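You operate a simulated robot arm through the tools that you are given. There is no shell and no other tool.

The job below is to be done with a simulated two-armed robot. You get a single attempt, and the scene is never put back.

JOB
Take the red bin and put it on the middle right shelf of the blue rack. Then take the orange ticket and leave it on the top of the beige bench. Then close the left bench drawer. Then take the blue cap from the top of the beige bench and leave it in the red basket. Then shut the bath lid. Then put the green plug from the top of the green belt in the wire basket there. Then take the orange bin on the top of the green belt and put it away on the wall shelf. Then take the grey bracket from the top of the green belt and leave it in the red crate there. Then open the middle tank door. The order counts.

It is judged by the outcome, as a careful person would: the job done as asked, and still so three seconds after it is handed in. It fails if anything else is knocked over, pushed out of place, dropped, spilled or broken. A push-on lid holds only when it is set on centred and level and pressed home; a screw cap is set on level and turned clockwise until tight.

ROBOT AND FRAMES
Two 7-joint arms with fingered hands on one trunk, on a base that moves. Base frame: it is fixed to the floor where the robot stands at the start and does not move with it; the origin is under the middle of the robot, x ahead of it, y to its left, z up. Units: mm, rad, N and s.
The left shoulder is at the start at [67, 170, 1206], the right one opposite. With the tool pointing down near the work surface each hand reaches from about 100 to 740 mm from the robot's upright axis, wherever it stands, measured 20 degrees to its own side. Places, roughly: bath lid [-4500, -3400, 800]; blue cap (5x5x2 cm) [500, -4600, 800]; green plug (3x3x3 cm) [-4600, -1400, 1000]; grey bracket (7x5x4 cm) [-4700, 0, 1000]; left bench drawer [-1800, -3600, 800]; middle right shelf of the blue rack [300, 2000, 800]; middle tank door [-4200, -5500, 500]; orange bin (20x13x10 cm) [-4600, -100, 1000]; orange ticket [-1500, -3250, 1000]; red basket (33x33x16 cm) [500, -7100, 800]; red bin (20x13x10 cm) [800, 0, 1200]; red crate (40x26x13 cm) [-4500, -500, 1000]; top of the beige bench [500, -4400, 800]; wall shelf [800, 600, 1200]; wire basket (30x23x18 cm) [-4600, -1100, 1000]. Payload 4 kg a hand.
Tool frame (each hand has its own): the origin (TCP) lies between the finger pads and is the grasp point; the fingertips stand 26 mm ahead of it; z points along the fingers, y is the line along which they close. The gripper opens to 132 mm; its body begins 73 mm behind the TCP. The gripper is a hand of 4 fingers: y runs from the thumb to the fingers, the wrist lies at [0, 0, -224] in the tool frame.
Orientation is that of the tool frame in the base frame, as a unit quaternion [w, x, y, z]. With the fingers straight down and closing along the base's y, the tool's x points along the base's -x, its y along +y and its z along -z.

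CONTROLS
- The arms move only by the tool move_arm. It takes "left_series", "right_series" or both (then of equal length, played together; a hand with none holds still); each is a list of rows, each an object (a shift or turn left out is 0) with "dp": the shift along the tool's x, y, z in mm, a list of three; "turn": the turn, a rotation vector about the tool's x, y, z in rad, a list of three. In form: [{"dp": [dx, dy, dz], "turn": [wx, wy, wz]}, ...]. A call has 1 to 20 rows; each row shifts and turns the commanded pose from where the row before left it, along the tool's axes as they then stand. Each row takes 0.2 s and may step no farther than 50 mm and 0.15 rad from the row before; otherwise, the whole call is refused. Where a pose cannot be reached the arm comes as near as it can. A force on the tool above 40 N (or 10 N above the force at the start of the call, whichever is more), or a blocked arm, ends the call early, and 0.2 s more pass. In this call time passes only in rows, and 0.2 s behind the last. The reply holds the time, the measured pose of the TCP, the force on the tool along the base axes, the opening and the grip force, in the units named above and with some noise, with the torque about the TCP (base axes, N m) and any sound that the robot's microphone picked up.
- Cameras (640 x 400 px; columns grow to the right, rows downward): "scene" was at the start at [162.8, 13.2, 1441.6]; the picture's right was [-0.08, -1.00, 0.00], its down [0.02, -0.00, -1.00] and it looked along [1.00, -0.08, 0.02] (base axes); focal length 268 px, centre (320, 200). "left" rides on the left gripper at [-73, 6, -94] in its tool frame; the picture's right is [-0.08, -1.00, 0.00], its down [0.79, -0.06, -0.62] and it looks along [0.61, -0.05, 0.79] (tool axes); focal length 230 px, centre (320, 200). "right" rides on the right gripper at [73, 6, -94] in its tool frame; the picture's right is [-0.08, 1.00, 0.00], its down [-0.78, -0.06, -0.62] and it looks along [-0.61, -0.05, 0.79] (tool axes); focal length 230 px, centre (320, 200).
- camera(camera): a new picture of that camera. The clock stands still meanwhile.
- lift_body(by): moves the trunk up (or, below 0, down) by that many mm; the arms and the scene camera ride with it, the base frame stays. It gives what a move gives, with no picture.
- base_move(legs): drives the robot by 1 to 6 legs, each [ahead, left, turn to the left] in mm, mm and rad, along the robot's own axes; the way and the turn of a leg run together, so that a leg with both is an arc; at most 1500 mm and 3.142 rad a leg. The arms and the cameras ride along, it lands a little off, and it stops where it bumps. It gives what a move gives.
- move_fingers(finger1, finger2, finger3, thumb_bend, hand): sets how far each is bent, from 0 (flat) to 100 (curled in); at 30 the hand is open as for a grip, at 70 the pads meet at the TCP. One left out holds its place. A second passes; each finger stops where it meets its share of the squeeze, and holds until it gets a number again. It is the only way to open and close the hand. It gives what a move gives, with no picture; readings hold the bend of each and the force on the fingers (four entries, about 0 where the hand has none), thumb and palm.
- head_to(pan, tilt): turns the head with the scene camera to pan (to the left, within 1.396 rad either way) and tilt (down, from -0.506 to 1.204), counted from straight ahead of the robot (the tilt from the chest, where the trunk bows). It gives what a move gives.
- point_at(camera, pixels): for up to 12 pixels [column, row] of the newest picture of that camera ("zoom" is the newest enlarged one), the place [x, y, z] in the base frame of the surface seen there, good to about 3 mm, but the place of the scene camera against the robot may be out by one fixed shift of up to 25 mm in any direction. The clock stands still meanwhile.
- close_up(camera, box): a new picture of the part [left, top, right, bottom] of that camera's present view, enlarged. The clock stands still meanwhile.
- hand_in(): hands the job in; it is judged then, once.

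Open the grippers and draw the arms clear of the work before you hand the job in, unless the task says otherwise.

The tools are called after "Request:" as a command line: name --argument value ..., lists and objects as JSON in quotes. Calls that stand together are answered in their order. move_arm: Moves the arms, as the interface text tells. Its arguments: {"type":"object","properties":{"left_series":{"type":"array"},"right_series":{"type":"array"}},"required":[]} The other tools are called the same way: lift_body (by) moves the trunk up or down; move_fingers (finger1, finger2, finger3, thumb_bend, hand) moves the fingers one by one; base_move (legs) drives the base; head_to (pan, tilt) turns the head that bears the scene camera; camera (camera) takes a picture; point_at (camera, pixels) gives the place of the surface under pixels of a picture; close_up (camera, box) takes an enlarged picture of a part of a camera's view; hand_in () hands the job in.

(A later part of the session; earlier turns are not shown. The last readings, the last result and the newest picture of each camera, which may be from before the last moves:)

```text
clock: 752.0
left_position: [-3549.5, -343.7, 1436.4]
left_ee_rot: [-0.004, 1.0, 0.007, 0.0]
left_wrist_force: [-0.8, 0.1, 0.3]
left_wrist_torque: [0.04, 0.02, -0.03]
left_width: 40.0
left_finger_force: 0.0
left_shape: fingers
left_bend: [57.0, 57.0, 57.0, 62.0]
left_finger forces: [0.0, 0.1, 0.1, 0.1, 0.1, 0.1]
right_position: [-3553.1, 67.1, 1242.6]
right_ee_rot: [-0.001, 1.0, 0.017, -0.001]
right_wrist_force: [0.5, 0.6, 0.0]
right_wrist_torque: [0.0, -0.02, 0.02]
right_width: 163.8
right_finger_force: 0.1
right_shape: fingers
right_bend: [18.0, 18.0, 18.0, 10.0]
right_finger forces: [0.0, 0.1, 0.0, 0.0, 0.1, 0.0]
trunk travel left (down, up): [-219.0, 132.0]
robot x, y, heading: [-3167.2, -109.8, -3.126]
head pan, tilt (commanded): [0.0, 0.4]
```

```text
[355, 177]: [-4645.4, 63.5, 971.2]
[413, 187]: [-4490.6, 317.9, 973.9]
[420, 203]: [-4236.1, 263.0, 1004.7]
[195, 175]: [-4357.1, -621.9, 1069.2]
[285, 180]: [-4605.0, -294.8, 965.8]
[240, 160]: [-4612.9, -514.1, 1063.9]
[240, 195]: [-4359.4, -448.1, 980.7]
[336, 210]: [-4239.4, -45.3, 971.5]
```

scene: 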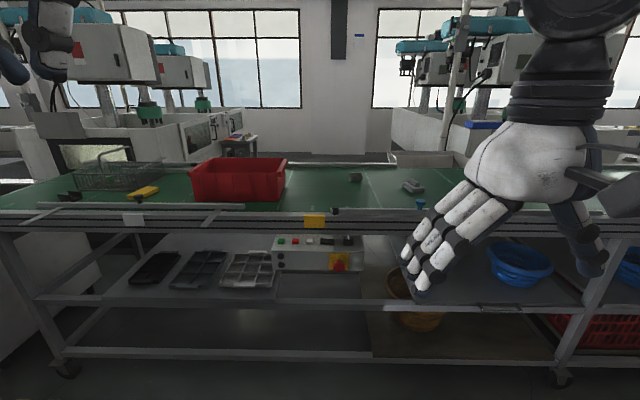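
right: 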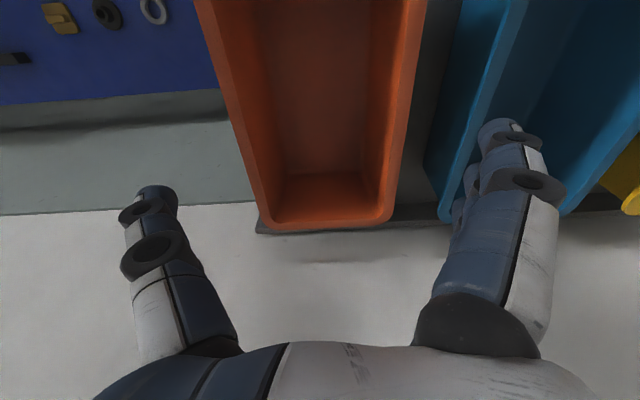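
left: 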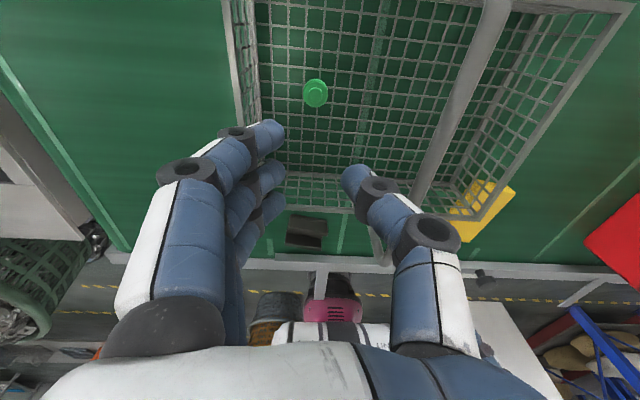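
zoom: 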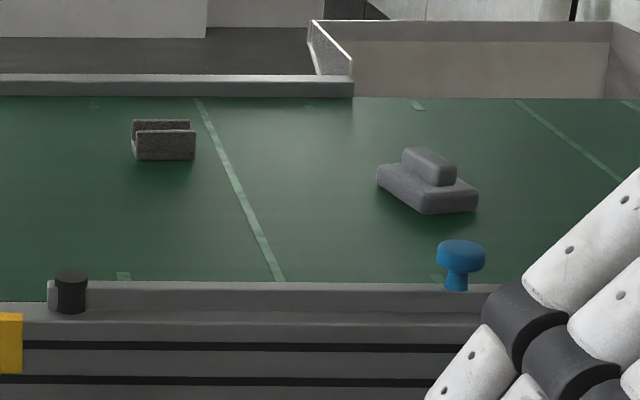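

The U-shaped grey bracket is the piece at about (−4645, 64). I'll take it with the left hand standing at y≈+230, clear of the control box. I move there, stay back from the belt and bow the trunk.

Request:
base_move --legs '[[250, -335, -0.015]]'

Request:
lift_body --by -150

Request:
move_arm --left_series '[{"turn": [0, 0, 0.143]}, {"turn": [0, 0, 0.143]}, {"turn": [0, 0, 0.143]}, {"turn": [0, 0, 0.143]}, {"turn": [0, 0, 0.143]}, {"turn": [0, 0, 0.143]}, {"turn": [0, 0, 0.143]}, {"turn": [0, 0, 0.143]}, {"turn": [0, 0, 0.143]}, {"turn": [0, 0, 0.143]}, {"turn": [0, 0, 0.143]}]'

Request:
camera --camera "scene"

Request:
camera --camera "left"

```text
clock: 755.6
left_position: [-3808.9, -3.3, 1436.0]
left_ee_rot: [-0.004, 1.0, 0.001, 0.002]
left_wrist_force: [1.4, -0.1, -0.5]
left_wrist_torque: [-0.02, 0.01, 0.01]
left_width: 40.1
left_finger_force: 0.1
left_shape: fingers
left_bend: [57.0, 57.0, 57.0, 62.0]
left_finger forces: [0.0, 0.0, 0.1, 0.1, 0.0, 0.0]
right_position: [-3805.0, 405.8, 1241.8]
right_ee_rot: [-0.001, 1.0, 0.01, -0.001]
right_wrist_force: [0.3, 0.0, -1.0]
right_wrist_torque: [0.01, 0.01, 0.0]
right_width: 164.2
right_finger_force: 0.1
right_shape: fingers
right_bend: [18.0, 18.0, 18.0, 10.0]
right_finger forces: [0.0, 0.0, 0.0, 0.0, 0.0, 0.1]
trunk travel left (down, up): [-219.0, 132.0]
robot x, y, heading: [-3426.0, 226.1, -3.134]
head pan, tilt (commanded): [0.0, 0.4]
```

```text
clock: 757.3
left_position: [-3965.7, -4.1, 1144.3]
left_ee_rot: [-0.006, 0.981, 0.002, 0.194]
left_wrist_force: [0.6, -0.2, 0.3]
left_wrist_torque: [0.01, 0.03, 0.01]
left_width: 40.4
left_finger_force: 0.0
left_shape: fingers
left_bend: [57.0, 57.0, 57.0, 62.0]
left_finger forces: [0.1, 0.1, 0.1, 0.0, 0.0, 0.0]
right_position: [-3803.7, 406.8, 1092.5]
right_ee_rot: [0.001, 1.0, 0.011, -0.003]
right_wrist_force: [0.2, 1.0, 0.5]
right_wrist_torque: [0.0, 0.01, -0.04]
right_width: 164.1
right_finger_force: 0.0
right_shape: fingers
right_bend: [18.0, 18.0, 18.0, 10.0]
right_finger forces: [0.0, 0.1, 0.1, 0.0, 0.1, 0.0]
trunk travel left (down, up): [-69.0, 282.0]
robot x, y, heading: [-3425.3, 226.0, -3.134]
head pan, tilt (commanded): [0.0, 0.4]
```

```text
clock: 759.7
left_position: [-3967.3, -4.2, 1142.0]
left_ee_rot: [-0.142, 0.694, -0.693, 0.133]
left_wrist_force: [0.1, -1.4, -0.8]
left_wrist_torque: [0.0, 0.02, 0.03]
left_width: 40.3
left_finger_force: 0.1
left_shape: fingers
left_bend: [57.0, 57.0, 57.0, 62.0]
left_finger forces: [0.0, 0.0, 0.0, 0.0, 0.0, 0.0]
right_position: [-3805.4, 404.9, 1091.5]
right_ee_rot: [0.0, 1.0, 0.011, -0.001]
right_wrist_force: [-0.5, -0.8, 0.5]
right_wrist_torque: [-0.02, 0.01, 0.02]
right_width: 164.0
right_finger_force: 0.0
right_shape: fingers
right_bend: [18.0, 18.0, 18.0, 10.0]
right_finger forces: [0.1, 0.1, 0.0, 0.1, 0.1, 0.1]
trunk travel left (down, up): [-69.0, 282.0]
robot x, y, heading: [-3423.3, 230.1, -3.13]
head pan, tilt (commanded): [0.0, 0.4]
```

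```text
taken
```

scene: 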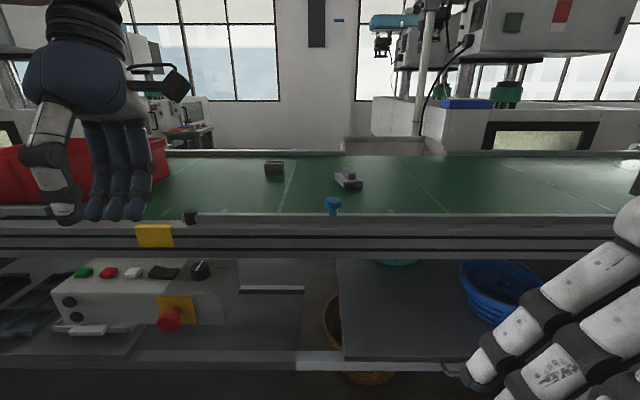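

```text
taken
```

left: 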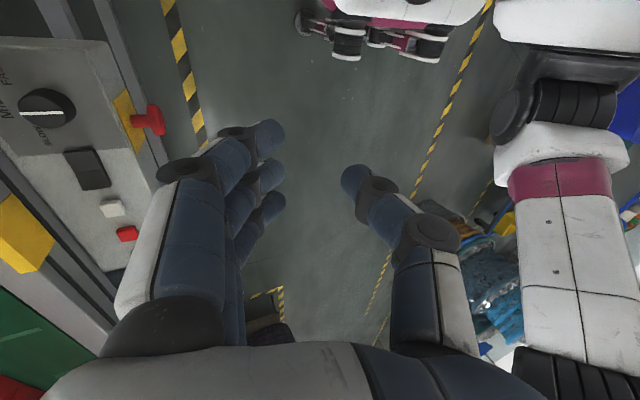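

The left hand turned; the bow tilted it by 0.39 rad, so I level it. I also measure the emergency stop's position from this camera.

Request:
point_at --camera "left" --pixels '[[150, 118], [160, 118], [128, 120], [110, 210], [126, 234], [45, 110], [120, 60]]'

Request:
move_arm --left_series '[{"dp": [0, 0, -20], "turn": [-0.13, 0.004, 0]}, {"dp": [0, 0, -20], "turn": [-0.13, 0.004, 0]}, {"dp": [0, 0, -20], "turn": [-0.13, 0.004, 0]}]'

```text
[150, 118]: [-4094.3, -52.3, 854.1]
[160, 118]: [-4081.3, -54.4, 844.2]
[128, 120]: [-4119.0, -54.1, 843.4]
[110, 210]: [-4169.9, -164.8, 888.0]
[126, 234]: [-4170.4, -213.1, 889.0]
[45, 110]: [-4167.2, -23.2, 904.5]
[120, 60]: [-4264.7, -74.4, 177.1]
```

```text
clock: 760.5
left_position: [-3982.0, -5.0, 1201.5]
left_ee_rot: [0.001, 0.708, -0.706, -0.001]
left_wrist_force: [0.9, 0.9, 0.5]
left_wrist_torque: [0.03, 0.02, -0.02]
left_width: 40.4
left_finger_force: 0.1
left_shape: fingers
left_bend: [57.0, 57.0, 57.0, 62.0]
left_finger forces: [0.0, 0.0, 0.1, 0.0, 0.0, 0.0]
right_position: [-3805.2, 405.9, 1092.3]
right_ee_rot: [0.0, 1.0, 0.012, -0.001]
right_wrist_force: [0.3, -0.7, 0.2]
right_wrist_torque: [0.01, 0.0, 0.0]
right_width: 163.9
right_finger_force: 0.1
right_shape: fingers
right_bend: [18.0, 18.0, 18.0, 10.0]
right_finger forces: [0.1, 0.0, 0.1, 0.0, 0.0, 0.0]
trunk travel left (down, up): [-69.0, 282.0]
robot x, y, heading: [-3425.0, 226.5, -3.135]
head pan, tilt (commanded): [0.0, 0.4]
```

The hand is level. I drive 440 mm ahead to the belt (hands above z 1060, knobs at 1005).

Request:
base_move --legs '[[440, 0, 0]]'

Request:
move_fingers --hand "left" --finger1 44 --finger2 44 --finger3 44 --thumb_bend 44

Request:
move_arm --left_series '[{"dp": [-10, 40, 0]}, {"dp": [-10, 40, 0]}, {"dp": [-10, 40, 5]}, {"dp": [-10, 30, 10]}]'

Request:
camera --camera "left"

Request:
camera --camera "scene"

```text
clock: 763.2
left_position: [-4425.6, -8.8, 1200.6]
left_ee_rot: [-0.001, 0.708, -0.706, 0.001]
left_wrist_force: [-0.6, -0.5, 0.3]
left_wrist_torque: [-0.01, 0.0, -0.04]
left_width: 40.0
left_finger_force: 0.1
left_shape: fingers
left_bend: [57.0, 57.0, 57.0, 62.0]
left_finger forces: [0.1, 0.0, 0.0, 0.1, 0.1, 0.0]
right_position: [-4249.3, 402.4, 1091.0]
right_ee_rot: [0.0, 1.0, 0.011, 0.0]
right_wrist_force: [0.9, 0.2, 0.0]
right_wrist_torque: [0.0, -0.05, 0.03]
right_width: 163.9
right_finger_force: 0.0
right_shape: fingers
right_bend: [18.0, 18.0, 18.0, 10.0]
right_finger forces: [0.1, 0.1, 0.1, 0.0, 0.0, 0.0]
trunk travel left (down, up): [-69.0, 282.0]
robot x, y, heading: [-3869.0, 221.3, -3.134]
head pan, tilt (commanded): [0.0, 0.4]
```

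```text
clock: 764.2
left_position: [-4425.7, -7.6, 1200.3]
left_ee_rot: [0.0, 0.708, -0.706, 0.0]
left_wrist_force: [-0.3, -0.5, 0.5]
left_wrist_torque: [0.04, 0.03, -0.04]
left_width: 89.6
left_finger_force: 0.1
left_shape: fingers
left_bend: [44.0, 44.0, 44.0, 44.0]
left_finger forces: [0.1, 0.0, 0.1, 0.1, 0.0, 0.1]
right_position: [-4249.0, 403.1, 1091.7]
right_ee_rot: [0.0, 1.0, 0.011, -0.001]
right_wrist_force: [0.7, 0.1, 0.0]
right_wrist_torque: [-0.02, -0.01, -0.01]
right_width: 164.1
right_finger_force: 0.0
right_shape: fingers
right_bend: [18.0, 18.0, 18.0, 10.0]
right_finger forces: [0.1, 0.0, 0.0, 0.0, 0.1, 0.1]
trunk travel left (down, up): [-69.0, 282.0]
robot x, y, heading: [-3869.5, 224.4, -3.131]
head pan, tilt (commanded): [0.0, 0.4]
```

```text
clock: 765.2
left_position: [-4577.9, 31.9, 1184.1]
left_ee_rot: [0.0, 0.708, -0.706, 0.001]
left_wrist_force: [-1.2, 1.4, 0.3]
left_wrist_torque: [-0.02, 0.01, 0.03]
left_width: 89.9
left_finger_force: 0.1
left_shape: fingers
left_bend: [44.0, 44.0, 44.0, 44.0]
left_finger forces: [0.0, 0.0, 0.0, 0.0, 0.0, 0.0]
right_position: [-4250.3, 403.2, 1091.1]
right_ee_rot: [0.0, 1.0, 0.011, 0.0]
right_wrist_force: [-0.1, 0.3, -0.2]
right_wrist_torque: [0.0, -0.01, -0.03]
right_width: 163.9
right_finger_force: 0.0
right_shape: fingers
right_bend: [18.0, 18.0, 18.0, 10.0]
right_finger forces: [0.0, 0.1, 0.0, 0.0, 0.0, 0.0]
trunk travel left (down, up): [-69.0, 282.0]
robot x, y, heading: [-3867.2, 224.4, -3.134]
head pan, tilt (commanded): [0.0, 0.4]
```

```text
taken
```

left: 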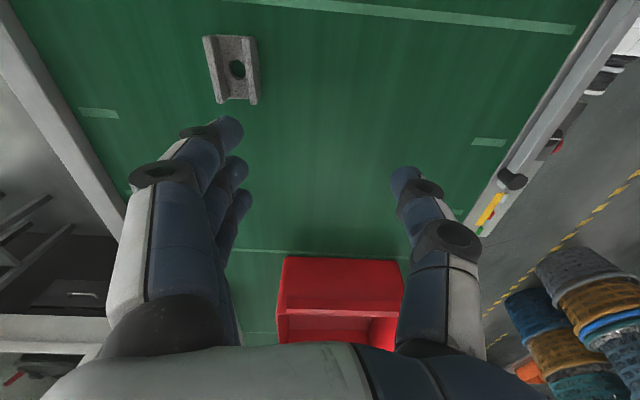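

```text
taken
```

scene: 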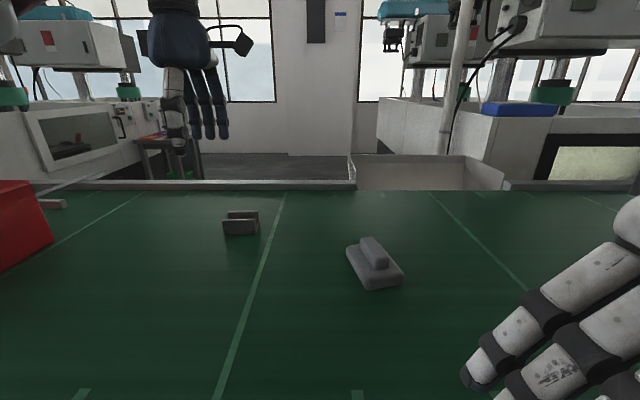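

The bracket is at (232,70) in the left camera's view. I measure it.

Request:
close_up --camera "left" --box '[170, 10, 310, 120]'

Request:
point_at --camera "left" --pixels '[[206, 42], [218, 98], [212, 70], [251, 42], [257, 98], [254, 70], [230, 45], [240, 95], [232, 85], [270, 70], [195, 80]]'

```text
3.64 times, centred on (240, 65) of left
```

zoom: 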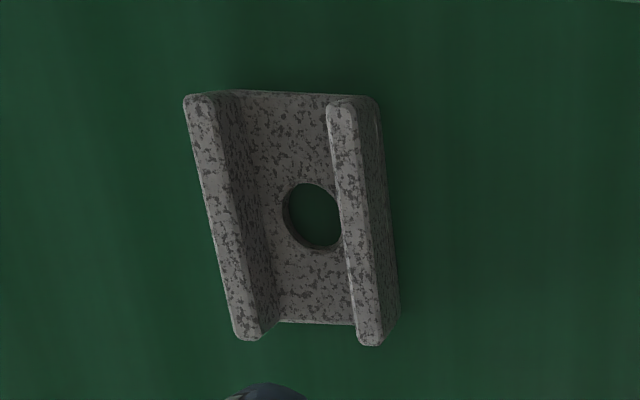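

```text
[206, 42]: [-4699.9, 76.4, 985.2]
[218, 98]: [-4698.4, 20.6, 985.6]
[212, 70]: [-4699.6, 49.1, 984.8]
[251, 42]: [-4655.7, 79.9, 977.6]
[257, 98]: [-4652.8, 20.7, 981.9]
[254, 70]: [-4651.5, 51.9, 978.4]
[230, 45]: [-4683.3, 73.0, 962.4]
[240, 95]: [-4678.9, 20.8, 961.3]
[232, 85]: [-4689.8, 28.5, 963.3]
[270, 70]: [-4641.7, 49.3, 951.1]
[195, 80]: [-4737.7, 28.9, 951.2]
```

Bracket: outer faces x −4704…−4652, y 14…84, top z≈985. I go to TCP (−4678, 49), lowering first to z≈1075.

Request:
move_arm --left_series '[{"dp": [0, 0, 40]}, {"dp": [0, 0, 40]}, {"dp": [-5, 30, 25]}, {"dp": [-6, 35, 0]}, {"dp": [-6, 35, 0]}]'

Request:
camera --camera "left"

```text
clock: 766.4
left_position: [-4638.7, 40.5, 1077.4]
left_ee_rot: [0.0, 0.707, -0.707, 0.001]
left_wrist_force: [-0.1, -0.6, 0.3]
left_wrist_torque: [0.04, 0.02, -0.01]
left_width: 90.2
left_finger_force: 0.1
left_shape: fingers
left_bend: [44.0, 44.0, 44.0, 44.0]
left_finger forces: [0.1, 0.0, 0.0, 0.0, 0.0, 0.0]
left hand out of reach, approached as far as the arm can: row 5
right_position: [-4247.1, 399.2, 1092.7]
right_ee_rot: [-0.001, 1.0, 0.012, -0.001]
right_wrist_force: [0.0, 0.2, -0.2]
right_wrist_torque: [0.03, 0.02, 0.04]
right_width: 164.1
right_finger_force: 0.1
right_shape: fingers
right_bend: [18.0, 18.0, 18.0, 10.0]
right_finger forces: [0.1, 0.0, 0.0, 0.1, 0.0, 0.1]
trunk travel left (down, up): [-69.0, 282.0]
robot x, y, heading: [-3868.8, 225.1, -3.132]
head pan, tilt (commanded): [0.0, 0.4]
```

```text
taken
```

left: 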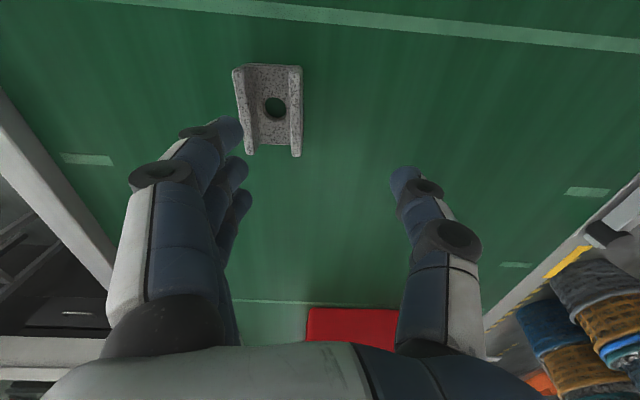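

40 mm short of reach. Before driving nearer I look down to check the gap between my bowed chest and the rail knob.

Request:
head_to --pan 0 --tilt 1.15

Request:
camera --camera "scene"

Request:
point_at --camera "scene" --pixels '[[320, 370], [320, 340], [320, 310], [320, 280], [350, 200], [250, 300], [400, 300], [320, 250]]'

```text
clock: 767.5
left_position: [-4639.8, 43.2, 1076.5]
left_ee_rot: [-0.001, 0.709, -0.706, 0.001]
left_wrist_force: [-0.2, 0.4, -0.5]
left_wrist_torque: [0.02, 0.0, -0.01]
left_width: 90.0
left_finger_force: 0.0
left_shape: fingers
left_bend: [44.0, 44.0, 44.0, 44.0]
left_finger forces: [0.1, 0.0, 0.0, 0.1, 0.1, 0.0]
right_position: [-4248.6, 402.2, 1092.1]
right_ee_rot: [0.0, 1.0, 0.011, 0.0]
right_wrist_force: [-0.4, 0.6, 0.0]
right_wrist_torque: [-0.01, 0.01, -0.01]
right_width: 164.0
right_finger_force: 0.0
right_shape: fingers
right_bend: [18.0, 18.0, 18.0, 10.0]
right_finger forces: [0.0, 0.0, 0.1, 0.0, 0.0, 0.1]
trunk travel left (down, up): [-69.0, 282.0]
robot x, y, heading: [-3868.9, 225.1, -3.131]
head pan, tilt (commanded): [0.0, 1.15]
```

```text
taken
```

scene: 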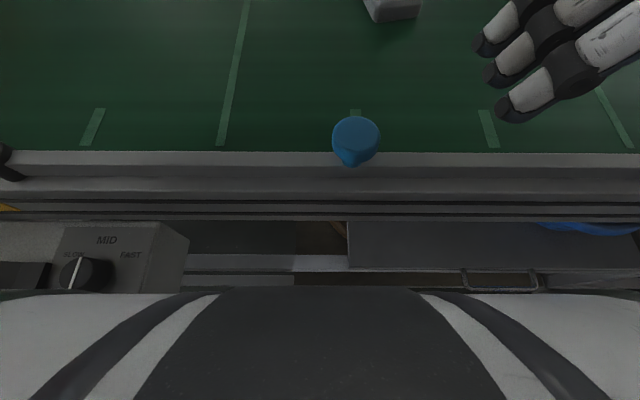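

```text
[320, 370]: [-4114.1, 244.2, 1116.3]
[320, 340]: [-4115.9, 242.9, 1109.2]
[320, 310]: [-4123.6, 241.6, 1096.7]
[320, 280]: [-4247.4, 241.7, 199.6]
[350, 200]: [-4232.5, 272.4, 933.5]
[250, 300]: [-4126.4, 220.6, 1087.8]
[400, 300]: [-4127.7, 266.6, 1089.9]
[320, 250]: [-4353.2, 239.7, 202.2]
```

Chest front is at x≈−4128, the knob at −4216: 88 mm gap. I drive 30 mm ahead; lowering the hand will give the rest of the reach.

Request:
base_move --legs '[[30, 0, 0]]'

Request:
move_arm --left_series '[{"dp": [-6, 0, 30]}, {"dp": [0, 10, 0]}]'

Request:
camera --camera "left"

Request:
head_to --pan 0.2 --tilt 0.6

Request:
camera --camera "scene"

```text
clock: 768.4
left_position: [-4669.2, 42.4, 1077.3]
left_ee_rot: [-0.001, 0.708, -0.706, 0.0]
left_wrist_force: [0.1, 0.0, -0.3]
left_wrist_torque: [0.01, 0.0, 0.02]
left_width: 90.1
left_finger_force: 0.1
left_shape: fingers
left_bend: [44.0, 44.0, 44.0, 44.0]
left_finger forces: [0.0, 0.1, 0.0, 0.0, 0.0, 0.0]
right_position: [-4277.7, 401.6, 1092.4]
right_ee_rot: [0.0, 1.0, 0.01, -0.001]
right_wrist_force: [-0.4, -0.5, 0.3]
right_wrist_torque: [0.0, -0.03, -0.01]
right_width: 164.0
right_finger_force: 0.1
right_shape: fingers
right_bend: [18.0, 18.0, 18.0, 10.0]
right_finger forces: [0.0, 0.0, 0.2, 0.1, 0.0, 0.1]
trunk travel left (down, up): [-69.0, 282.0]
robot x, y, heading: [-3900.4, 223.1, -3.132]
head pan, tilt (commanded): [0.0, 1.15]
```

```text
clock: 769.0
left_position: [-4677.3, 49.9, 1045.5]
left_ee_rot: [-0.001, 0.708, -0.706, 0.0]
left_wrist_force: [0.2, 0.3, 0.8]
left_wrist_torque: [0.04, 0.04, -0.02]
left_width: 90.0
left_finger_force: 0.0
left_shape: fingers
left_bend: [44.0, 44.0, 44.0, 44.0]
left_finger forces: [0.0, 0.0, 0.1, 0.1, 0.0, 0.0]
right_position: [-4277.8, 402.6, 1090.4]
right_ee_rot: [0.0, 1.0, 0.011, -0.001]
right_wrist_force: [-0.7, -0.2, 0.1]
right_wrist_torque: [0.01, -0.01, 0.0]
right_width: 163.9
right_finger_force: 0.0
right_shape: fingers
right_bend: [18.0, 18.0, 18.0, 10.0]
right_finger forces: [0.1, 0.0, 0.0, 0.0, 0.0, 0.0]
trunk travel left (down, up): [-69.0, 282.0]
robot x, y, heading: [-3899.6, 226.5, -3.136]
head pan, tilt (commanded): [0.0, 1.15]
```

```text
taken
```

left: 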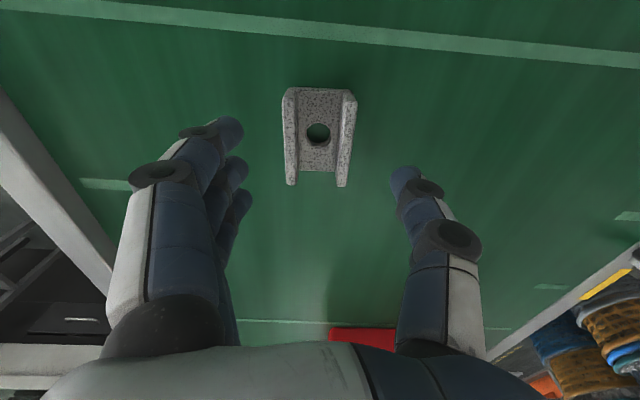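

```text
clock: 769.9
left_position: [-4677.8, 48.2, 1045.6]
left_ee_rot: [-0.001, 0.708, -0.706, 0.0]
left_wrist_force: [-0.2, 0.2, -0.5]
left_wrist_torque: [-0.01, -0.04, 0.02]
left_width: 90.1
left_finger_force: 0.1
left_shape: fingers
left_bend: [44.0, 44.0, 44.0, 44.0]
left_finger forces: [0.0, 0.1, 0.0, 0.0, 0.1, 0.0]
right_position: [-4277.9, 401.7, 1092.8]
right_ee_rot: [0.0, 1.0, 0.01, -0.001]
right_wrist_force: [-0.4, 0.3, -0.3]
right_wrist_torque: [-0.01, 0.01, -0.01]
right_width: 164.2
right_finger_force: 0.0
right_shape: fingers
right_bend: [18.0, 18.0, 18.0, 10.0]
right_finger forces: [0.1, 0.0, 0.0, 0.0, 0.0, 0.0]
trunk travel left (down, up): [-69.0, 282.0]
robot x, y, heading: [-3898.9, 224.6, -3.13]
head pan, tilt (commanded): [0.201, 0.6]
```

```text
taken
```

scene: 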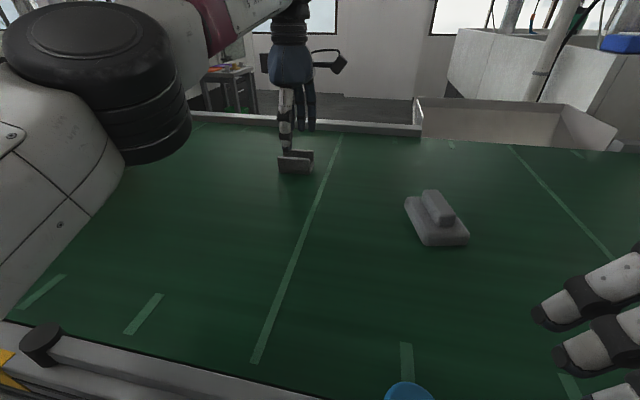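

The bracket is centred between thumb and fingers. I lower to TCP z≈986.

Request:
move_arm --left_series '[{"dp": [0, 0, 25]}, {"dp": [0, 0, 20]}, {"dp": [0, 0, 10]}, {"dp": [0, 0, 4]}]'

Request:
camera --camera "left"

```text
clock: 770.9
left_position: [-4678.8, 48.1, 987.8]
left_ee_rot: [-0.001, 0.708, -0.706, 0.001]
left_wrist_force: [0.5, -0.7, -0.9]
left_wrist_torque: [0.02, 0.02, -0.03]
left_width: 90.1
left_finger_force: 0.1
left_shape: fingers
left_bend: [44.0, 44.0, 44.0, 44.0]
left_finger forces: [0.0, 0.1, 0.0, 0.1, 0.1, 0.1]
right_position: [-4278.1, 401.9, 1091.2]
right_ee_rot: [0.0, 1.0, 0.01, -0.001]
right_wrist_force: [-0.3, -0.4, -0.1]
right_wrist_torque: [0.0, -0.02, -0.01]
right_width: 163.9
right_finger_force: 0.1
right_shape: fingers
right_bend: [18.0, 18.0, 18.0, 10.0]
right_finger forces: [0.0, 0.0, 0.0, 0.0, 0.1, 0.0]
trunk travel left (down, up): [-69.0, 282.0]
robot x, y, heading: [-3899.2, 226.3, -3.131]
head pan, tilt (commanded): [0.201, 0.6]
```

```text
taken
```

left: 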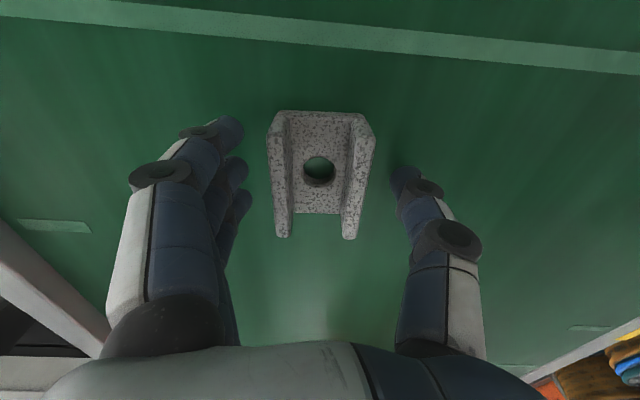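

Well centred. I close the fingers on the bracket's outer faces.

Request:
move_fingers --hand "left" --finger1 68 --finger2 68 --finger3 68 --thumb_bend 68

Request:
close_up --camera "left" --box '[200, 80, 440, 260]'

Request:
move_arm --left_series '[{"dp": [0, 0, -8]}, {"dp": [0, 0, -12]}, {"dp": [0, 0, -15]}]'

Request:
camera --camera "left"

```text
clock: 771.9
left_position: [-4678.6, 48.1, 987.6]
left_ee_rot: [-0.001, 0.708, -0.706, 0.0]
left_wrist_force: [0.1, 0.2, 0.1]
left_wrist_torque: [0.02, 0.02, 0.05]
left_width: 51.7
left_finger_force: 19.5
left_shape: fingers
left_bend: [59.0, 59.0, 59.0, 60.0]
left_finger forces: [6.8, 6.7, 6.5, 0.0, 20.0, 0.0]
right_position: [-4279.0, 401.8, 1092.5]
right_ee_rot: [0.0, 1.0, 0.011, -0.002]
right_wrist_force: [0.6, -0.4, -0.6]
right_wrist_torque: [-0.03, -0.03, -0.01]
right_width: 164.0
right_finger_force: 0.0
right_shape: fingers
right_bend: [18.0, 18.0, 18.0, 10.0]
right_finger forces: [0.0, 0.0, 0.1, 0.1, 0.0, 0.1]
trunk travel left (down, up): [-69.0, 282.0]
robot x, y, heading: [-3900.8, 226.4, -3.133]
head pan, tilt (commanded): [0.201, 0.6]
```

```text
2.22 times, centred on (320, 170) of left
```

zoom: 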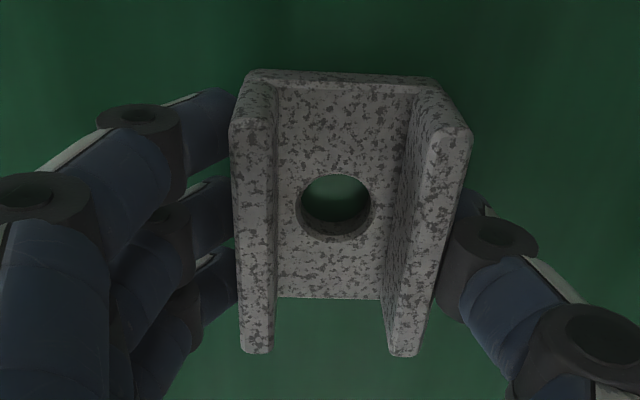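

```text
clock: 772.7
left_position: [-4678.3, 48.4, 1022.6]
left_ee_rot: [-0.001, 0.708, -0.706, 0.0]
left_wrist_force: [0.6, -0.6, -1.7]
left_wrist_torque: [-0.03, 0.0, -0.01]
left_width: 51.4
left_finger_force: 20.2
left_shape: fingers
left_bend: [59.0, 59.0, 59.0, 60.0]
left_finger forces: [6.9, 6.6, 6.4, 0.0, 19.8, 0.0]
right_position: [-4278.3, 401.5, 1092.9]
right_ee_rot: [-0.001, 1.0, 0.011, -0.001]
right_wrist_force: [0.7, 0.7, 0.2]
right_wrist_torque: [0.01, -0.03, 0.01]
right_width: 164.0
right_finger_force: 0.0
right_shape: fingers
right_bend: [18.0, 18.0, 18.0, 10.0]
right_finger forces: [0.0, 0.0, 0.0, 0.0, 0.0, 0.1]
trunk travel left (down, up): [-69.0, 282.0]
robot x, y, heading: [-3897.6, 222.3, -3.132]
head pan, tilt (commanded): [0.201, 0.6]
```

```text
taken
```

left: 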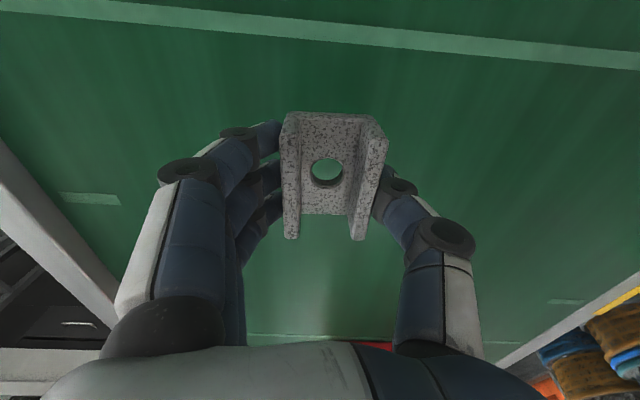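

The bracket is held (20 N). I raise it and draw it in, back off from the belt, raise the trunk, and move south to the red crate.

Request:
move_arm --left_series '[{"dp": [0, 0, -25]}, {"dp": [0, -20, -25]}, {"dp": [0, -30, -25]}, {"dp": [0, -35, -25]}, {"dp": [0, -40, -10]}, {"dp": [0, -40, 0]}]'

Request:
base_move --legs '[[-250, 0, 0]]'

Request:
lift_body --by 150

Request:
base_move --legs '[[0, 520, 0]]'

Request:
camera --camera "scene"

Request:
camera --camera "left"

```text
clock: 774.1
left_position: [-4512.3, 49.2, 1136.3]
left_ee_rot: [0.0, 0.708, -0.706, 0.0]
left_wrist_force: [0.2, 0.6, -1.8]
left_wrist_torque: [0.0, 0.03, 0.01]
left_width: 51.8
left_finger_force: 19.8
left_shape: fingers
left_bend: [59.0, 59.0, 60.0, 60.0]
left_finger forces: [6.7, 6.6, 6.3, 0.0, 19.8, 0.1]
right_position: [-4277.7, 402.0, 1092.1]
right_ee_rot: [0.0, 1.0, 0.012, -0.002]
right_wrist_force: [-0.4, 0.8, 0.4]
right_wrist_torque: [-0.02, -0.01, 0.02]
right_width: 164.1
right_finger_force: 0.0
right_shape: fingers
right_bend: [18.0, 18.0, 18.0, 10.0]
right_finger forces: [0.1, 0.0, 0.0, 0.0, 0.0, 0.0]
trunk travel left (down, up): [-69.0, 282.0]
robot x, y, heading: [-3899.2, 224.3, -3.13]
head pan, tilt (commanded): [0.201, 0.6]
```

```text
clock: 775.9
left_position: [-4264.5, 51.5, 1134.1]
left_ee_rot: [-0.001, 0.709, -0.706, 0.001]
left_wrist_force: [0.2, -0.1, -1.9]
left_wrist_torque: [0.02, 0.02, 0.0]
left_width: 51.6
left_finger_force: 19.8
left_shape: fingers
left_bend: [59.0, 59.0, 60.0, 60.0]
left_finger forces: [6.8, 6.6, 6.4, 0.0, 19.8, 0.1]
right_position: [-4028.8, 404.8, 1093.2]
right_ee_rot: [0.0, 1.0, 0.01, -0.001]
right_wrist_force: [0.0, 0.3, 0.1]
right_wrist_torque: [-0.03, 0.03, -0.01]
right_width: 163.8
right_finger_force: 0.0
right_shape: fingers
right_bend: [18.0, 18.0, 18.0, 10.0]
right_finger forces: [0.0, 0.0, 0.0, 0.0, 0.0, 0.1]
trunk travel left (down, up): [-69.0, 282.0]
robot x, y, heading: [-3651.7, 225.4, -3.133]
head pan, tilt (commanded): [0.201, 0.6]
```

```text
clock: 777.7
left_position: [-4266.0, 51.2, 1282.5]
left_ee_rot: [-0.001, 0.709, -0.705, 0.001]
left_wrist_force: [0.1, 0.1, -1.7]
left_wrist_torque: [-0.01, -0.05, -0.01]
left_width: 51.6
left_finger_force: 19.6
left_shape: fingers
left_bend: [59.0, 59.0, 60.0, 60.0]
left_finger forces: [6.7, 6.5, 6.3, 0.1, 19.6, 0.0]
right_position: [-4031.2, 404.1, 1241.7]
right_ee_rot: [0.0, 1.0, 0.01, -0.001]
right_wrist_force: [0.5, -0.4, 0.6]
right_wrist_torque: [-0.05, 0.0, 0.0]
right_width: 164.2
right_finger_force: 0.1
right_shape: fingers
right_bend: [18.0, 18.0, 18.0, 10.0]
right_finger forces: [0.0, 0.0, 0.0, 0.0, 0.0, 0.0]
trunk travel left (down, up): [-219.0, 132.0]
robot x, y, heading: [-3650.4, 227.8, -3.139]
head pan, tilt (commanded): [0.201, 0.6]
```

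```text
clock: 782.8
left_position: [-4256.9, -475.7, 1283.5]
left_ee_rot: [0.0, 0.711, -0.703, 0.0]
left_wrist_force: [-0.2, 0.2, -1.9]
left_wrist_torque: [0.01, 0.01, -0.02]
left_width: 51.3
left_finger_force: 19.8
left_shape: fingers
left_bend: [59.0, 59.0, 60.0, 60.0]
left_finger forces: [6.7, 6.5, 6.3, 0.0, 19.5, 0.0]
right_position: [-4023.4, -120.7, 1242.1]
right_ee_rot: [0.001, 1.0, 0.016, -0.001]
right_wrist_force: [-0.7, -0.4, -0.1]
right_wrist_torque: [-0.03, -0.01, 0.0]
right_width: 163.8
right_finger_force: 0.2
right_shape: fingers
right_bend: [18.0, 18.0, 18.0, 10.0]
right_finger forces: [0.1, 0.0, 0.0, 0.0, 0.0, 0.1]
trunk travel left (down, up): [-219.0, 132.0]
robot x, y, heading: [-3642.4, -293.5, -3.12]
head pan, tilt (commanded): [0.201, 0.6]
```

```text
taken
```

scene: 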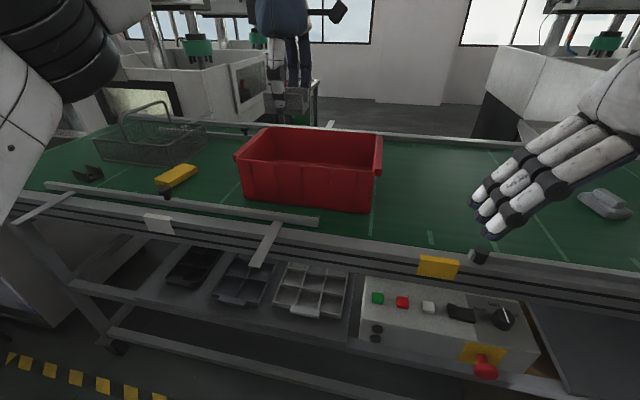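

```text
taken
```

left: 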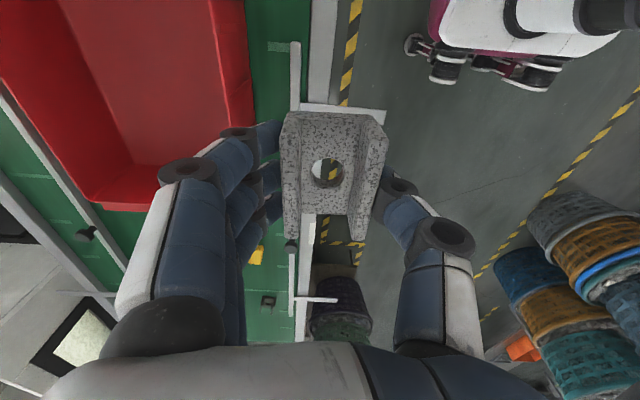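

The crate is seen in the left camera (upper left). I measure its rim and bottom.

Request:
point_at --camera "left" --pixels '[[248, 60], [235, 20], [225, 130], [95, 200], [20, 90], [60, 150], [150, 100], [140, 205], [110, 40], [160, 20], [200, 140]]'

Request:
point_at --camera "scene" --pixels '[[238, 160], [375, 170], [380, 138], [262, 130], [240, 195], [372, 210], [310, 160], [320, 132]]'

```text
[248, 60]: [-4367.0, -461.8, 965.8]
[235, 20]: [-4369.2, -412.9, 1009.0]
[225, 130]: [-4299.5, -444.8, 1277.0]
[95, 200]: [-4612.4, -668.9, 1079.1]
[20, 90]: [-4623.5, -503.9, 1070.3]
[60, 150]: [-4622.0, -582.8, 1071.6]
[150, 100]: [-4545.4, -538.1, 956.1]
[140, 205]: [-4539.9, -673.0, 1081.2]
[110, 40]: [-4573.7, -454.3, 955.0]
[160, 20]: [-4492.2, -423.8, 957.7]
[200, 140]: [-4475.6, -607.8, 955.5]
```

```text
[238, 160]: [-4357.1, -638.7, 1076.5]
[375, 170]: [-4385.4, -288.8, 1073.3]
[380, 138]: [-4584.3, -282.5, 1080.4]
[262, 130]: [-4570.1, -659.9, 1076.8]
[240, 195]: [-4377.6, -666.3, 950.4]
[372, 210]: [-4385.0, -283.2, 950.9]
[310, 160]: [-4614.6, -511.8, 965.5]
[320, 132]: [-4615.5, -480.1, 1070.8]
```

Crate interior: x −4612…−4380, y −660…−310, bottom z≈956, rim ≈1075. I drive 190 mm ahead and bring the bracket over its middle.

Request:
base_move --legs '[[190, 0, -0.02]]'

Request:
move_arm --left_series '[{"dp": [0, 20, 30]}, {"dp": [0, 20, 40]}, {"dp": [0, 10, 40]}]'

Request:
camera --camera "left"

Request:
camera --camera "scene"

```text
clock: 784.3
left_position: [-4450.4, -463.6, 1283.7]
left_ee_rot: [0.001, -0.704, 0.711, 0.0]
left_wrist_force: [0.4, 0.3, -0.7]
left_wrist_torque: [0.01, 0.0, 0.02]
left_width: 51.6
left_finger_force: 19.5
left_shape: fingers
left_bend: [59.0, 59.0, 60.0, 60.0]
left_finger forces: [6.7, 6.6, 6.3, 0.1, 19.5, 0.0]
right_position: [-4211.1, -113.4, 1243.1]
right_ee_rot: [0.0, 1.0, 0.005, -0.001]
right_wrist_force: [0.8, -0.5, -0.1]
right_wrist_torque: [0.05, -0.01, -0.01]
right_width: 163.9
right_finger_force: 0.1
right_shape: fingers
right_bend: [18.0, 18.0, 18.0, 10.0]
right_finger forces: [0.0, 0.0, 0.0, 0.0, 0.0, 0.0]
trunk travel left (down, up): [-219.0, 132.0]
robot x, y, heading: [-3830.9, -294.7, 3.136]
head pan, tilt (commanded): [0.201, 0.6]
```

```text
clock: 785.1
left_position: [-4500.3, -463.6, 1172.3]
left_ee_rot: [0.0, -0.704, 0.71, -0.001]
left_wrist_force: [0.4, 1.0, -1.5]
left_wrist_torque: [0.02, -0.02, -0.05]
left_width: 51.4
left_finger_force: 19.4
left_shape: fingers
left_bend: [59.0, 59.0, 60.0, 60.0]
left_finger forces: [6.8, 6.5, 6.4, 0.0, 19.4, 0.1]
right_position: [-4211.2, -114.6, 1241.8]
right_ee_rot: [-0.001, 1.0, 0.005, -0.001]
right_wrist_force: [0.3, -0.2, 1.1]
right_wrist_torque: [0.02, 0.0, 0.01]
right_width: 164.2
right_finger_force: 0.0
right_shape: fingers
right_bend: [18.0, 18.0, 18.0, 10.0]
right_finger forces: [0.0, 0.1, 0.0, 0.0, 0.1, 0.0]
trunk travel left (down, up): [-219.0, 132.0]
robot x, y, heading: [-3831.3, -297.0, 3.144]
head pan, tilt (commanded): [0.201, 0.6]
```

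```text
taken
```

left: 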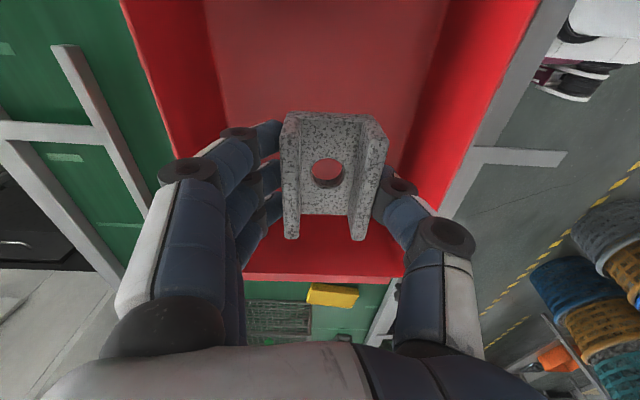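

```text
taken
```

scene: 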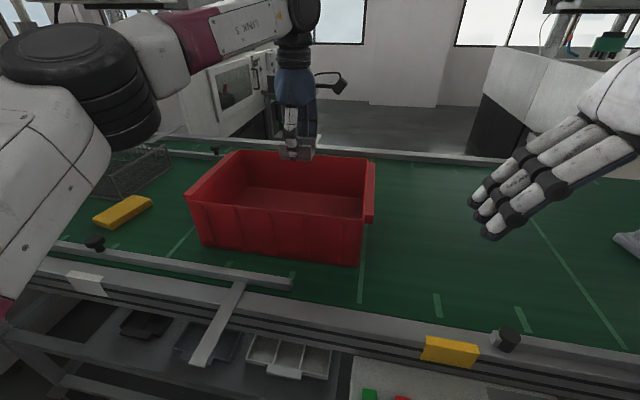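

Everything is inside the crate outline. I lower the bracket into the crate.

Request:
move_arm --left_series '[{"dp": [0, 0, 40]}, {"dp": [0, 0, 40]}, {"dp": [0, 0, 40]}, {"dp": [0, 0, 30]}, {"dp": [0, 0, 12]}, {"dp": [0, 0, 5]}]'

Request:
camera --camera "left"

```text
clock: 786.5
left_position: [-4499.9, -463.3, 1006.2]
left_ee_rot: [0.001, -0.704, 0.71, -0.002]
left_wrist_force: [-1.0, -0.1, -1.5]
left_wrist_torque: [-0.01, 0.02, -0.01]
left_width: 51.2
left_finger_force: 19.2
left_shape: fingers
left_bend: [59.0, 59.0, 60.0, 60.0]
left_finger forces: [6.7, 6.5, 6.4, 0.0, 19.5, 0.0]
right_position: [-4212.0, -113.4, 1242.6]
right_ee_rot: [0.0, 1.0, 0.005, -0.001]
right_wrist_force: [0.9, 0.3, 0.1]
right_wrist_torque: [0.03, -0.03, 0.0]
right_width: 164.1
right_finger_force: 0.1
right_shape: fingers
right_bend: [18.0, 18.0, 18.0, 10.0]
right_finger forces: [0.0, 0.0, 0.0, 0.1, 0.0, 0.0]
trunk travel left (down, up): [-219.0, 132.0]
robot x, y, heading: [-3833.5, -294.6, 3.142]
head pan, tilt (commanded): [0.201, 0.6]
```

```text
taken
```

left: 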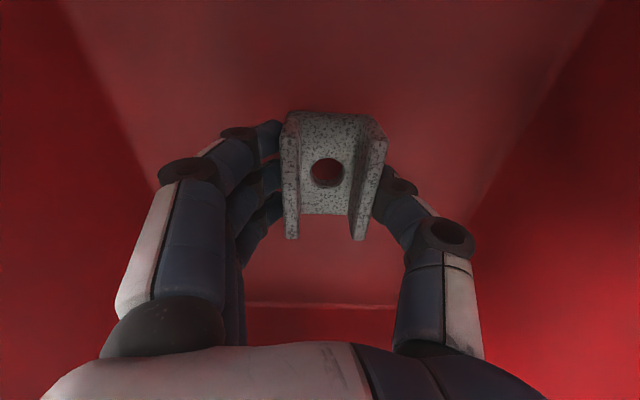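

I go down in small steps until the bracket touches the crate's bottom.

Request:
move_arm --left_series '[{"dp": [0, 0, 4]}, {"dp": [0, 0, 3]}, {"dp": [0, 0, 2]}, {"dp": [0, 0, 2]}]'

```text
clock: 787.5
left_position: [-4499.3, -463.1, 995.8]
left_ee_rot: [0.0, -0.705, 0.709, 0.0]
left_wrist_force: [-0.1, -0.6, -1.1]
left_wrist_torque: [0.03, 0.01, 0.03]
left_width: 51.4
left_finger_force: 19.5
left_shape: fingers
left_bend: [59.0, 59.0, 60.0, 60.0]
left_finger forces: [6.7, 6.5, 6.3, 0.0, 19.5, 0.0]
right_position: [-4210.9, -115.1, 1241.7]
right_ee_rot: [0.0, 1.0, 0.005, -0.001]
right_wrist_force: [0.0, 0.0, -0.2]
right_wrist_torque: [-0.01, -0.01, 0.0]
right_width: 163.8
right_finger_force: 0.0
right_shape: fingers
right_bend: [18.0, 18.0, 18.0, 10.0]
right_finger forces: [0.1, 0.0, 0.1, 0.0, 0.0, 0.0]
trunk travel left (down, up): [-219.0, 132.0]
robot x, y, heading: [-3834.3, -297.4, 3.138]
head pan, tilt (commanded): [0.201, 0.6]
```

Request:
move_arm --left_series '[{"dp": [0, 0, 2]}, {"dp": [0, 0, 2]}]'

```text
clock: 788.1
left_position: [-4499.0, -464.5, 994.0]
left_ee_rot: [0.0, -0.705, 0.709, 0.0]
left_wrist_force: [0.2, -0.2, 2.9]
left_wrist_torque: [0.01, -0.08, 0.01]
left_width: 51.4
left_finger_force: 20.1
left_shape: fingers
left_bend: [59.0, 59.0, 60.0, 60.0]
left_finger forces: [6.8, 6.7, 6.5, 0.0, 20.0, 0.0]
right_position: [-4211.2, -113.6, 1242.3]
right_ee_rot: [0.001, 1.0, 0.005, -0.001]
right_wrist_force: [-0.7, 0.3, -0.1]
right_wrist_torque: [-0.05, 0.01, -0.04]
right_width: 163.9
right_finger_force: 0.1
right_shape: fingers
right_bend: [18.0, 18.0, 18.0, 10.0]
right_finger forces: [0.0, 0.0, 0.1, 0.1, 0.1, 0.0]
trunk travel left (down, up): [-219.0, 132.0]
robot x, y, heading: [-3834.3, -294.9, 3.144]
head pan, tilt (commanded): [0.201, 0.6]
```

The bracket has touched down (+2.9 N). I open the hand and lift it out of the crate.

Request:
move_fingers --hand "left" --finger1 50 --finger2 50 --finger3 50 --thumb_bend 50

Request:
move_arm --left_series '[{"dp": [0, 0, -10]}, {"dp": [0, 0, -25]}, {"dp": [0, 0, -40]}, {"dp": [0, 0, -45]}, {"dp": [0, 0, -45]}, {"dp": [0, -20, -30]}]'

Request:
camera --camera "left"

Request:
camera --camera "scene"

```text
clock: 789.1
left_position: [-4498.8, -463.2, 992.3]
left_ee_rot: [0.001, -0.704, 0.71, 0.0]
left_wrist_force: [0.2, -0.2, -0.9]
left_wrist_torque: [0.01, 0.0, 0.03]
left_width: 70.1
left_finger_force: 0.0
left_shape: fingers
left_bend: [50.0, 50.0, 50.0, 50.0]
left_finger forces: [0.1, 0.0, 0.0, 0.0, 0.0, 0.0]
right_position: [-4210.8, -114.4, 1242.1]
right_ee_rot: [0.0, 1.0, 0.005, 0.0]
right_wrist_force: [-0.6, 0.1, 0.3]
right_wrist_torque: [-0.03, -0.02, -0.01]
right_width: 164.1
right_finger_force: 0.1
right_shape: fingers
right_bend: [18.0, 18.0, 18.0, 10.0]
right_finger forces: [0.0, 0.1, 0.0, 0.1, 0.0, 0.2]
trunk travel left (down, up): [-219.0, 132.0]
robot x, y, heading: [-3832.0, -297.3, 3.14]
head pan, tilt (commanded): [0.201, 0.6]
```

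```text
clock: 790.5
left_position: [-4477.1, -464.2, 1188.8]
left_ee_rot: [0.001, -0.704, 0.71, 0.0]
left_wrist_force: [-1.0, -0.7, -0.5]
left_wrist_torque: [-0.01, 0.03, 0.03]
left_width: 70.1
left_finger_force: 0.1
left_shape: fingers
left_bend: [50.0, 50.0, 50.0, 50.0]
left_finger forces: [0.1, 0.0, 0.0, 0.0, 0.0, 0.1]
right_position: [-4209.9, -114.3, 1242.4]
right_ee_rot: [-0.001, 1.0, 0.005, -0.001]
right_wrist_force: [-0.2, -0.4, 0.4]
right_wrist_torque: [0.0, 0.04, 0.0]
right_width: 163.8
right_finger_force: 0.2
right_shape: fingers
right_bend: [18.0, 18.0, 18.0, 10.0]
right_finger forces: [0.0, 0.1, 0.1, 0.0, 0.1, 0.1]
trunk travel left (down, up): [-219.0, 132.0]
robot x, y, heading: [-3831.2, -294.9, 3.143]
head pan, tilt (commanded): [0.201, 0.6]
```

```text
taken
```

left: 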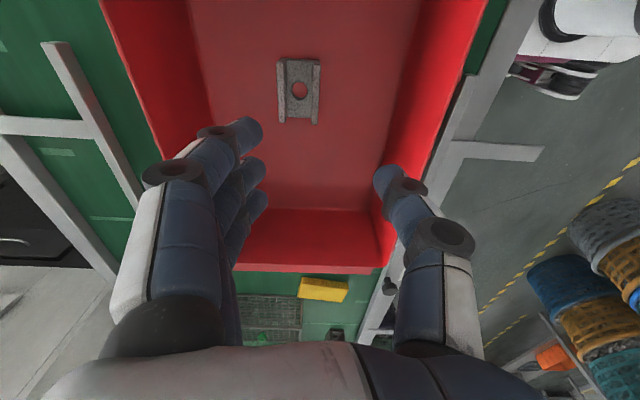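

```text
taken
```

scene: 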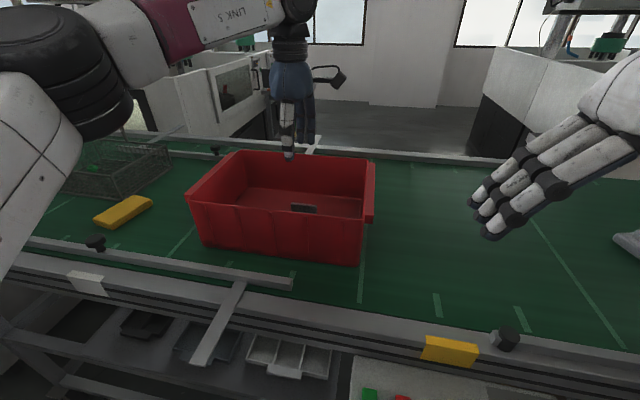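

The grey bracket lies in the red crate. Last job: the middle tank door. I draw the left hand back, back off and strafe south along the aisle.

Request:
move_arm --left_series '[{"dp": [0, -40, -20]}, {"dp": [0, -40, -20]}, {"dp": [0, -40, -20]}, {"dp": [0, -40, -20]}, {"dp": [0, -20, -10]}]'

Request:
base_move --legs '[[-700, 0, 0], [0, 1300, 0], [0, 1300, 0], [0, 1300, 0], [0, 1250, 0]]'

Request:
head_to --pan 0 --tilt 0.4

Request:
camera --camera "scene"

```text
clock: 791.7
left_position: [-4297.1, -465.3, 1278.4]
left_ee_rot: [0.001, -0.704, 0.71, -0.001]
left_wrist_force: [-0.3, 0.1, 0.2]
left_wrist_torque: [0.02, -0.04, 0.03]
left_width: 70.0
left_finger_force: 0.1
left_shape: fingers
left_bend: [50.0, 50.0, 50.0, 50.0]
left_finger forces: [0.0, 0.1, 0.1, 0.0, 0.1, 0.0]
right_position: [-4211.2, -112.7, 1241.7]
right_ee_rot: [0.001, 1.0, 0.005, 0.0]
right_wrist_force: [0.1, 0.8, -0.4]
right_wrist_torque: [-0.01, -0.01, 0.01]
right_width: 164.0
right_finger_force: 0.0
right_shape: fingers
right_bend: [18.0, 18.0, 18.0, 10.0]
right_finger forces: [0.0, 0.0, 0.0, 0.0, 0.1, 0.0]
trunk travel left (down, up): [-219.0, 132.0]
robot x, y, heading: [-3834.0, -295.6, 3.145]
head pan, tilt (commanded): [0.201, 0.6]
```

```text
clock: 839.9
left_position: [-3638.3, -5609.8, 1277.5]
left_ee_rot: [0.0, -0.705, 0.709, 0.0]
left_wrist_force: [0.5, -0.1, -0.3]
left_wrist_torque: [-0.01, 0.0, 0.0]
left_width: 70.2
left_finger_force: 0.0
left_shape: fingers
left_bend: [50.0, 50.0, 50.0, 50.0]
left_finger forces: [0.0, 0.0, 0.0, 0.0, 0.0, 0.0]
right_position: [-3550.1, -5259.6, 1241.6]
right_ee_rot: [0.0, 1.0, 0.006, -0.001]
right_wrist_force: [0.1, -0.3, -0.5]
right_wrist_torque: [0.02, -0.03, 0.04]
right_width: 164.3
right_finger_force: 0.1
right_shape: fingers
right_bend: [18.0, 18.0, 18.0, 10.0]
right_finger forces: [0.0, 0.0, 0.0, 0.0, 0.1, 0.0]
trunk travel left (down, up): [-219.0, 132.0]
robot x, y, heading: [-3175.8, -5437.0, -3.143]
head pan, tilt (commanded): [0.201, 0.6]
```

```text
clock: 840.7
left_position: [-3638.3, -5609.9, 1277.4]
left_ee_rot: [0.001, -0.705, 0.709, -0.001]
left_wrist_force: [0.4, -0.3, 0.2]
left_wrist_torque: [0.04, -0.02, 0.02]
left_width: 69.9
left_finger_force: 0.1
left_shape: fingers
left_bend: [50.0, 50.0, 50.0, 50.0]
left_finger forces: [0.1, 0.0, 0.0, 0.1, 0.0, 0.1]
right_position: [-3550.5, -5259.3, 1242.1]
right_ee_rot: [0.0, 1.0, 0.006, 0.0]
right_wrist_force: [-0.2, 0.7, 0.3]
right_wrist_torque: [0.03, 0.01, 0.02]
right_width: 164.2
right_finger_force: 0.0
right_shape: fingers
right_bend: [18.0, 18.0, 18.0, 10.0]
right_finger forces: [0.0, 0.1, 0.1, 0.1, 0.0, 0.0]
trunk travel left (down, up): [-219.0, 132.0]
robot x, y, heading: [-3171.1, -5437.8, -3.143]
head pan, tilt (commanded): [0.0, 0.4]
```

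```text
taken
```

scene: 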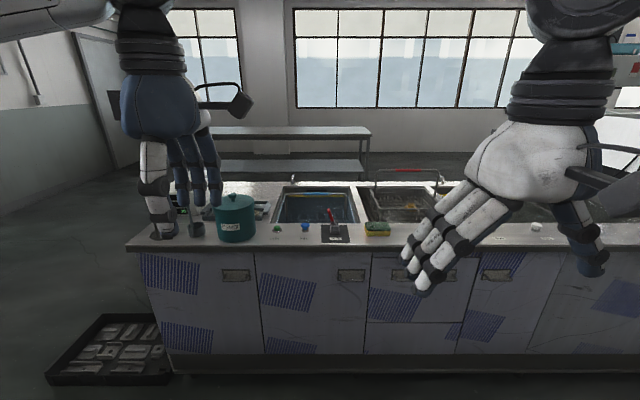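

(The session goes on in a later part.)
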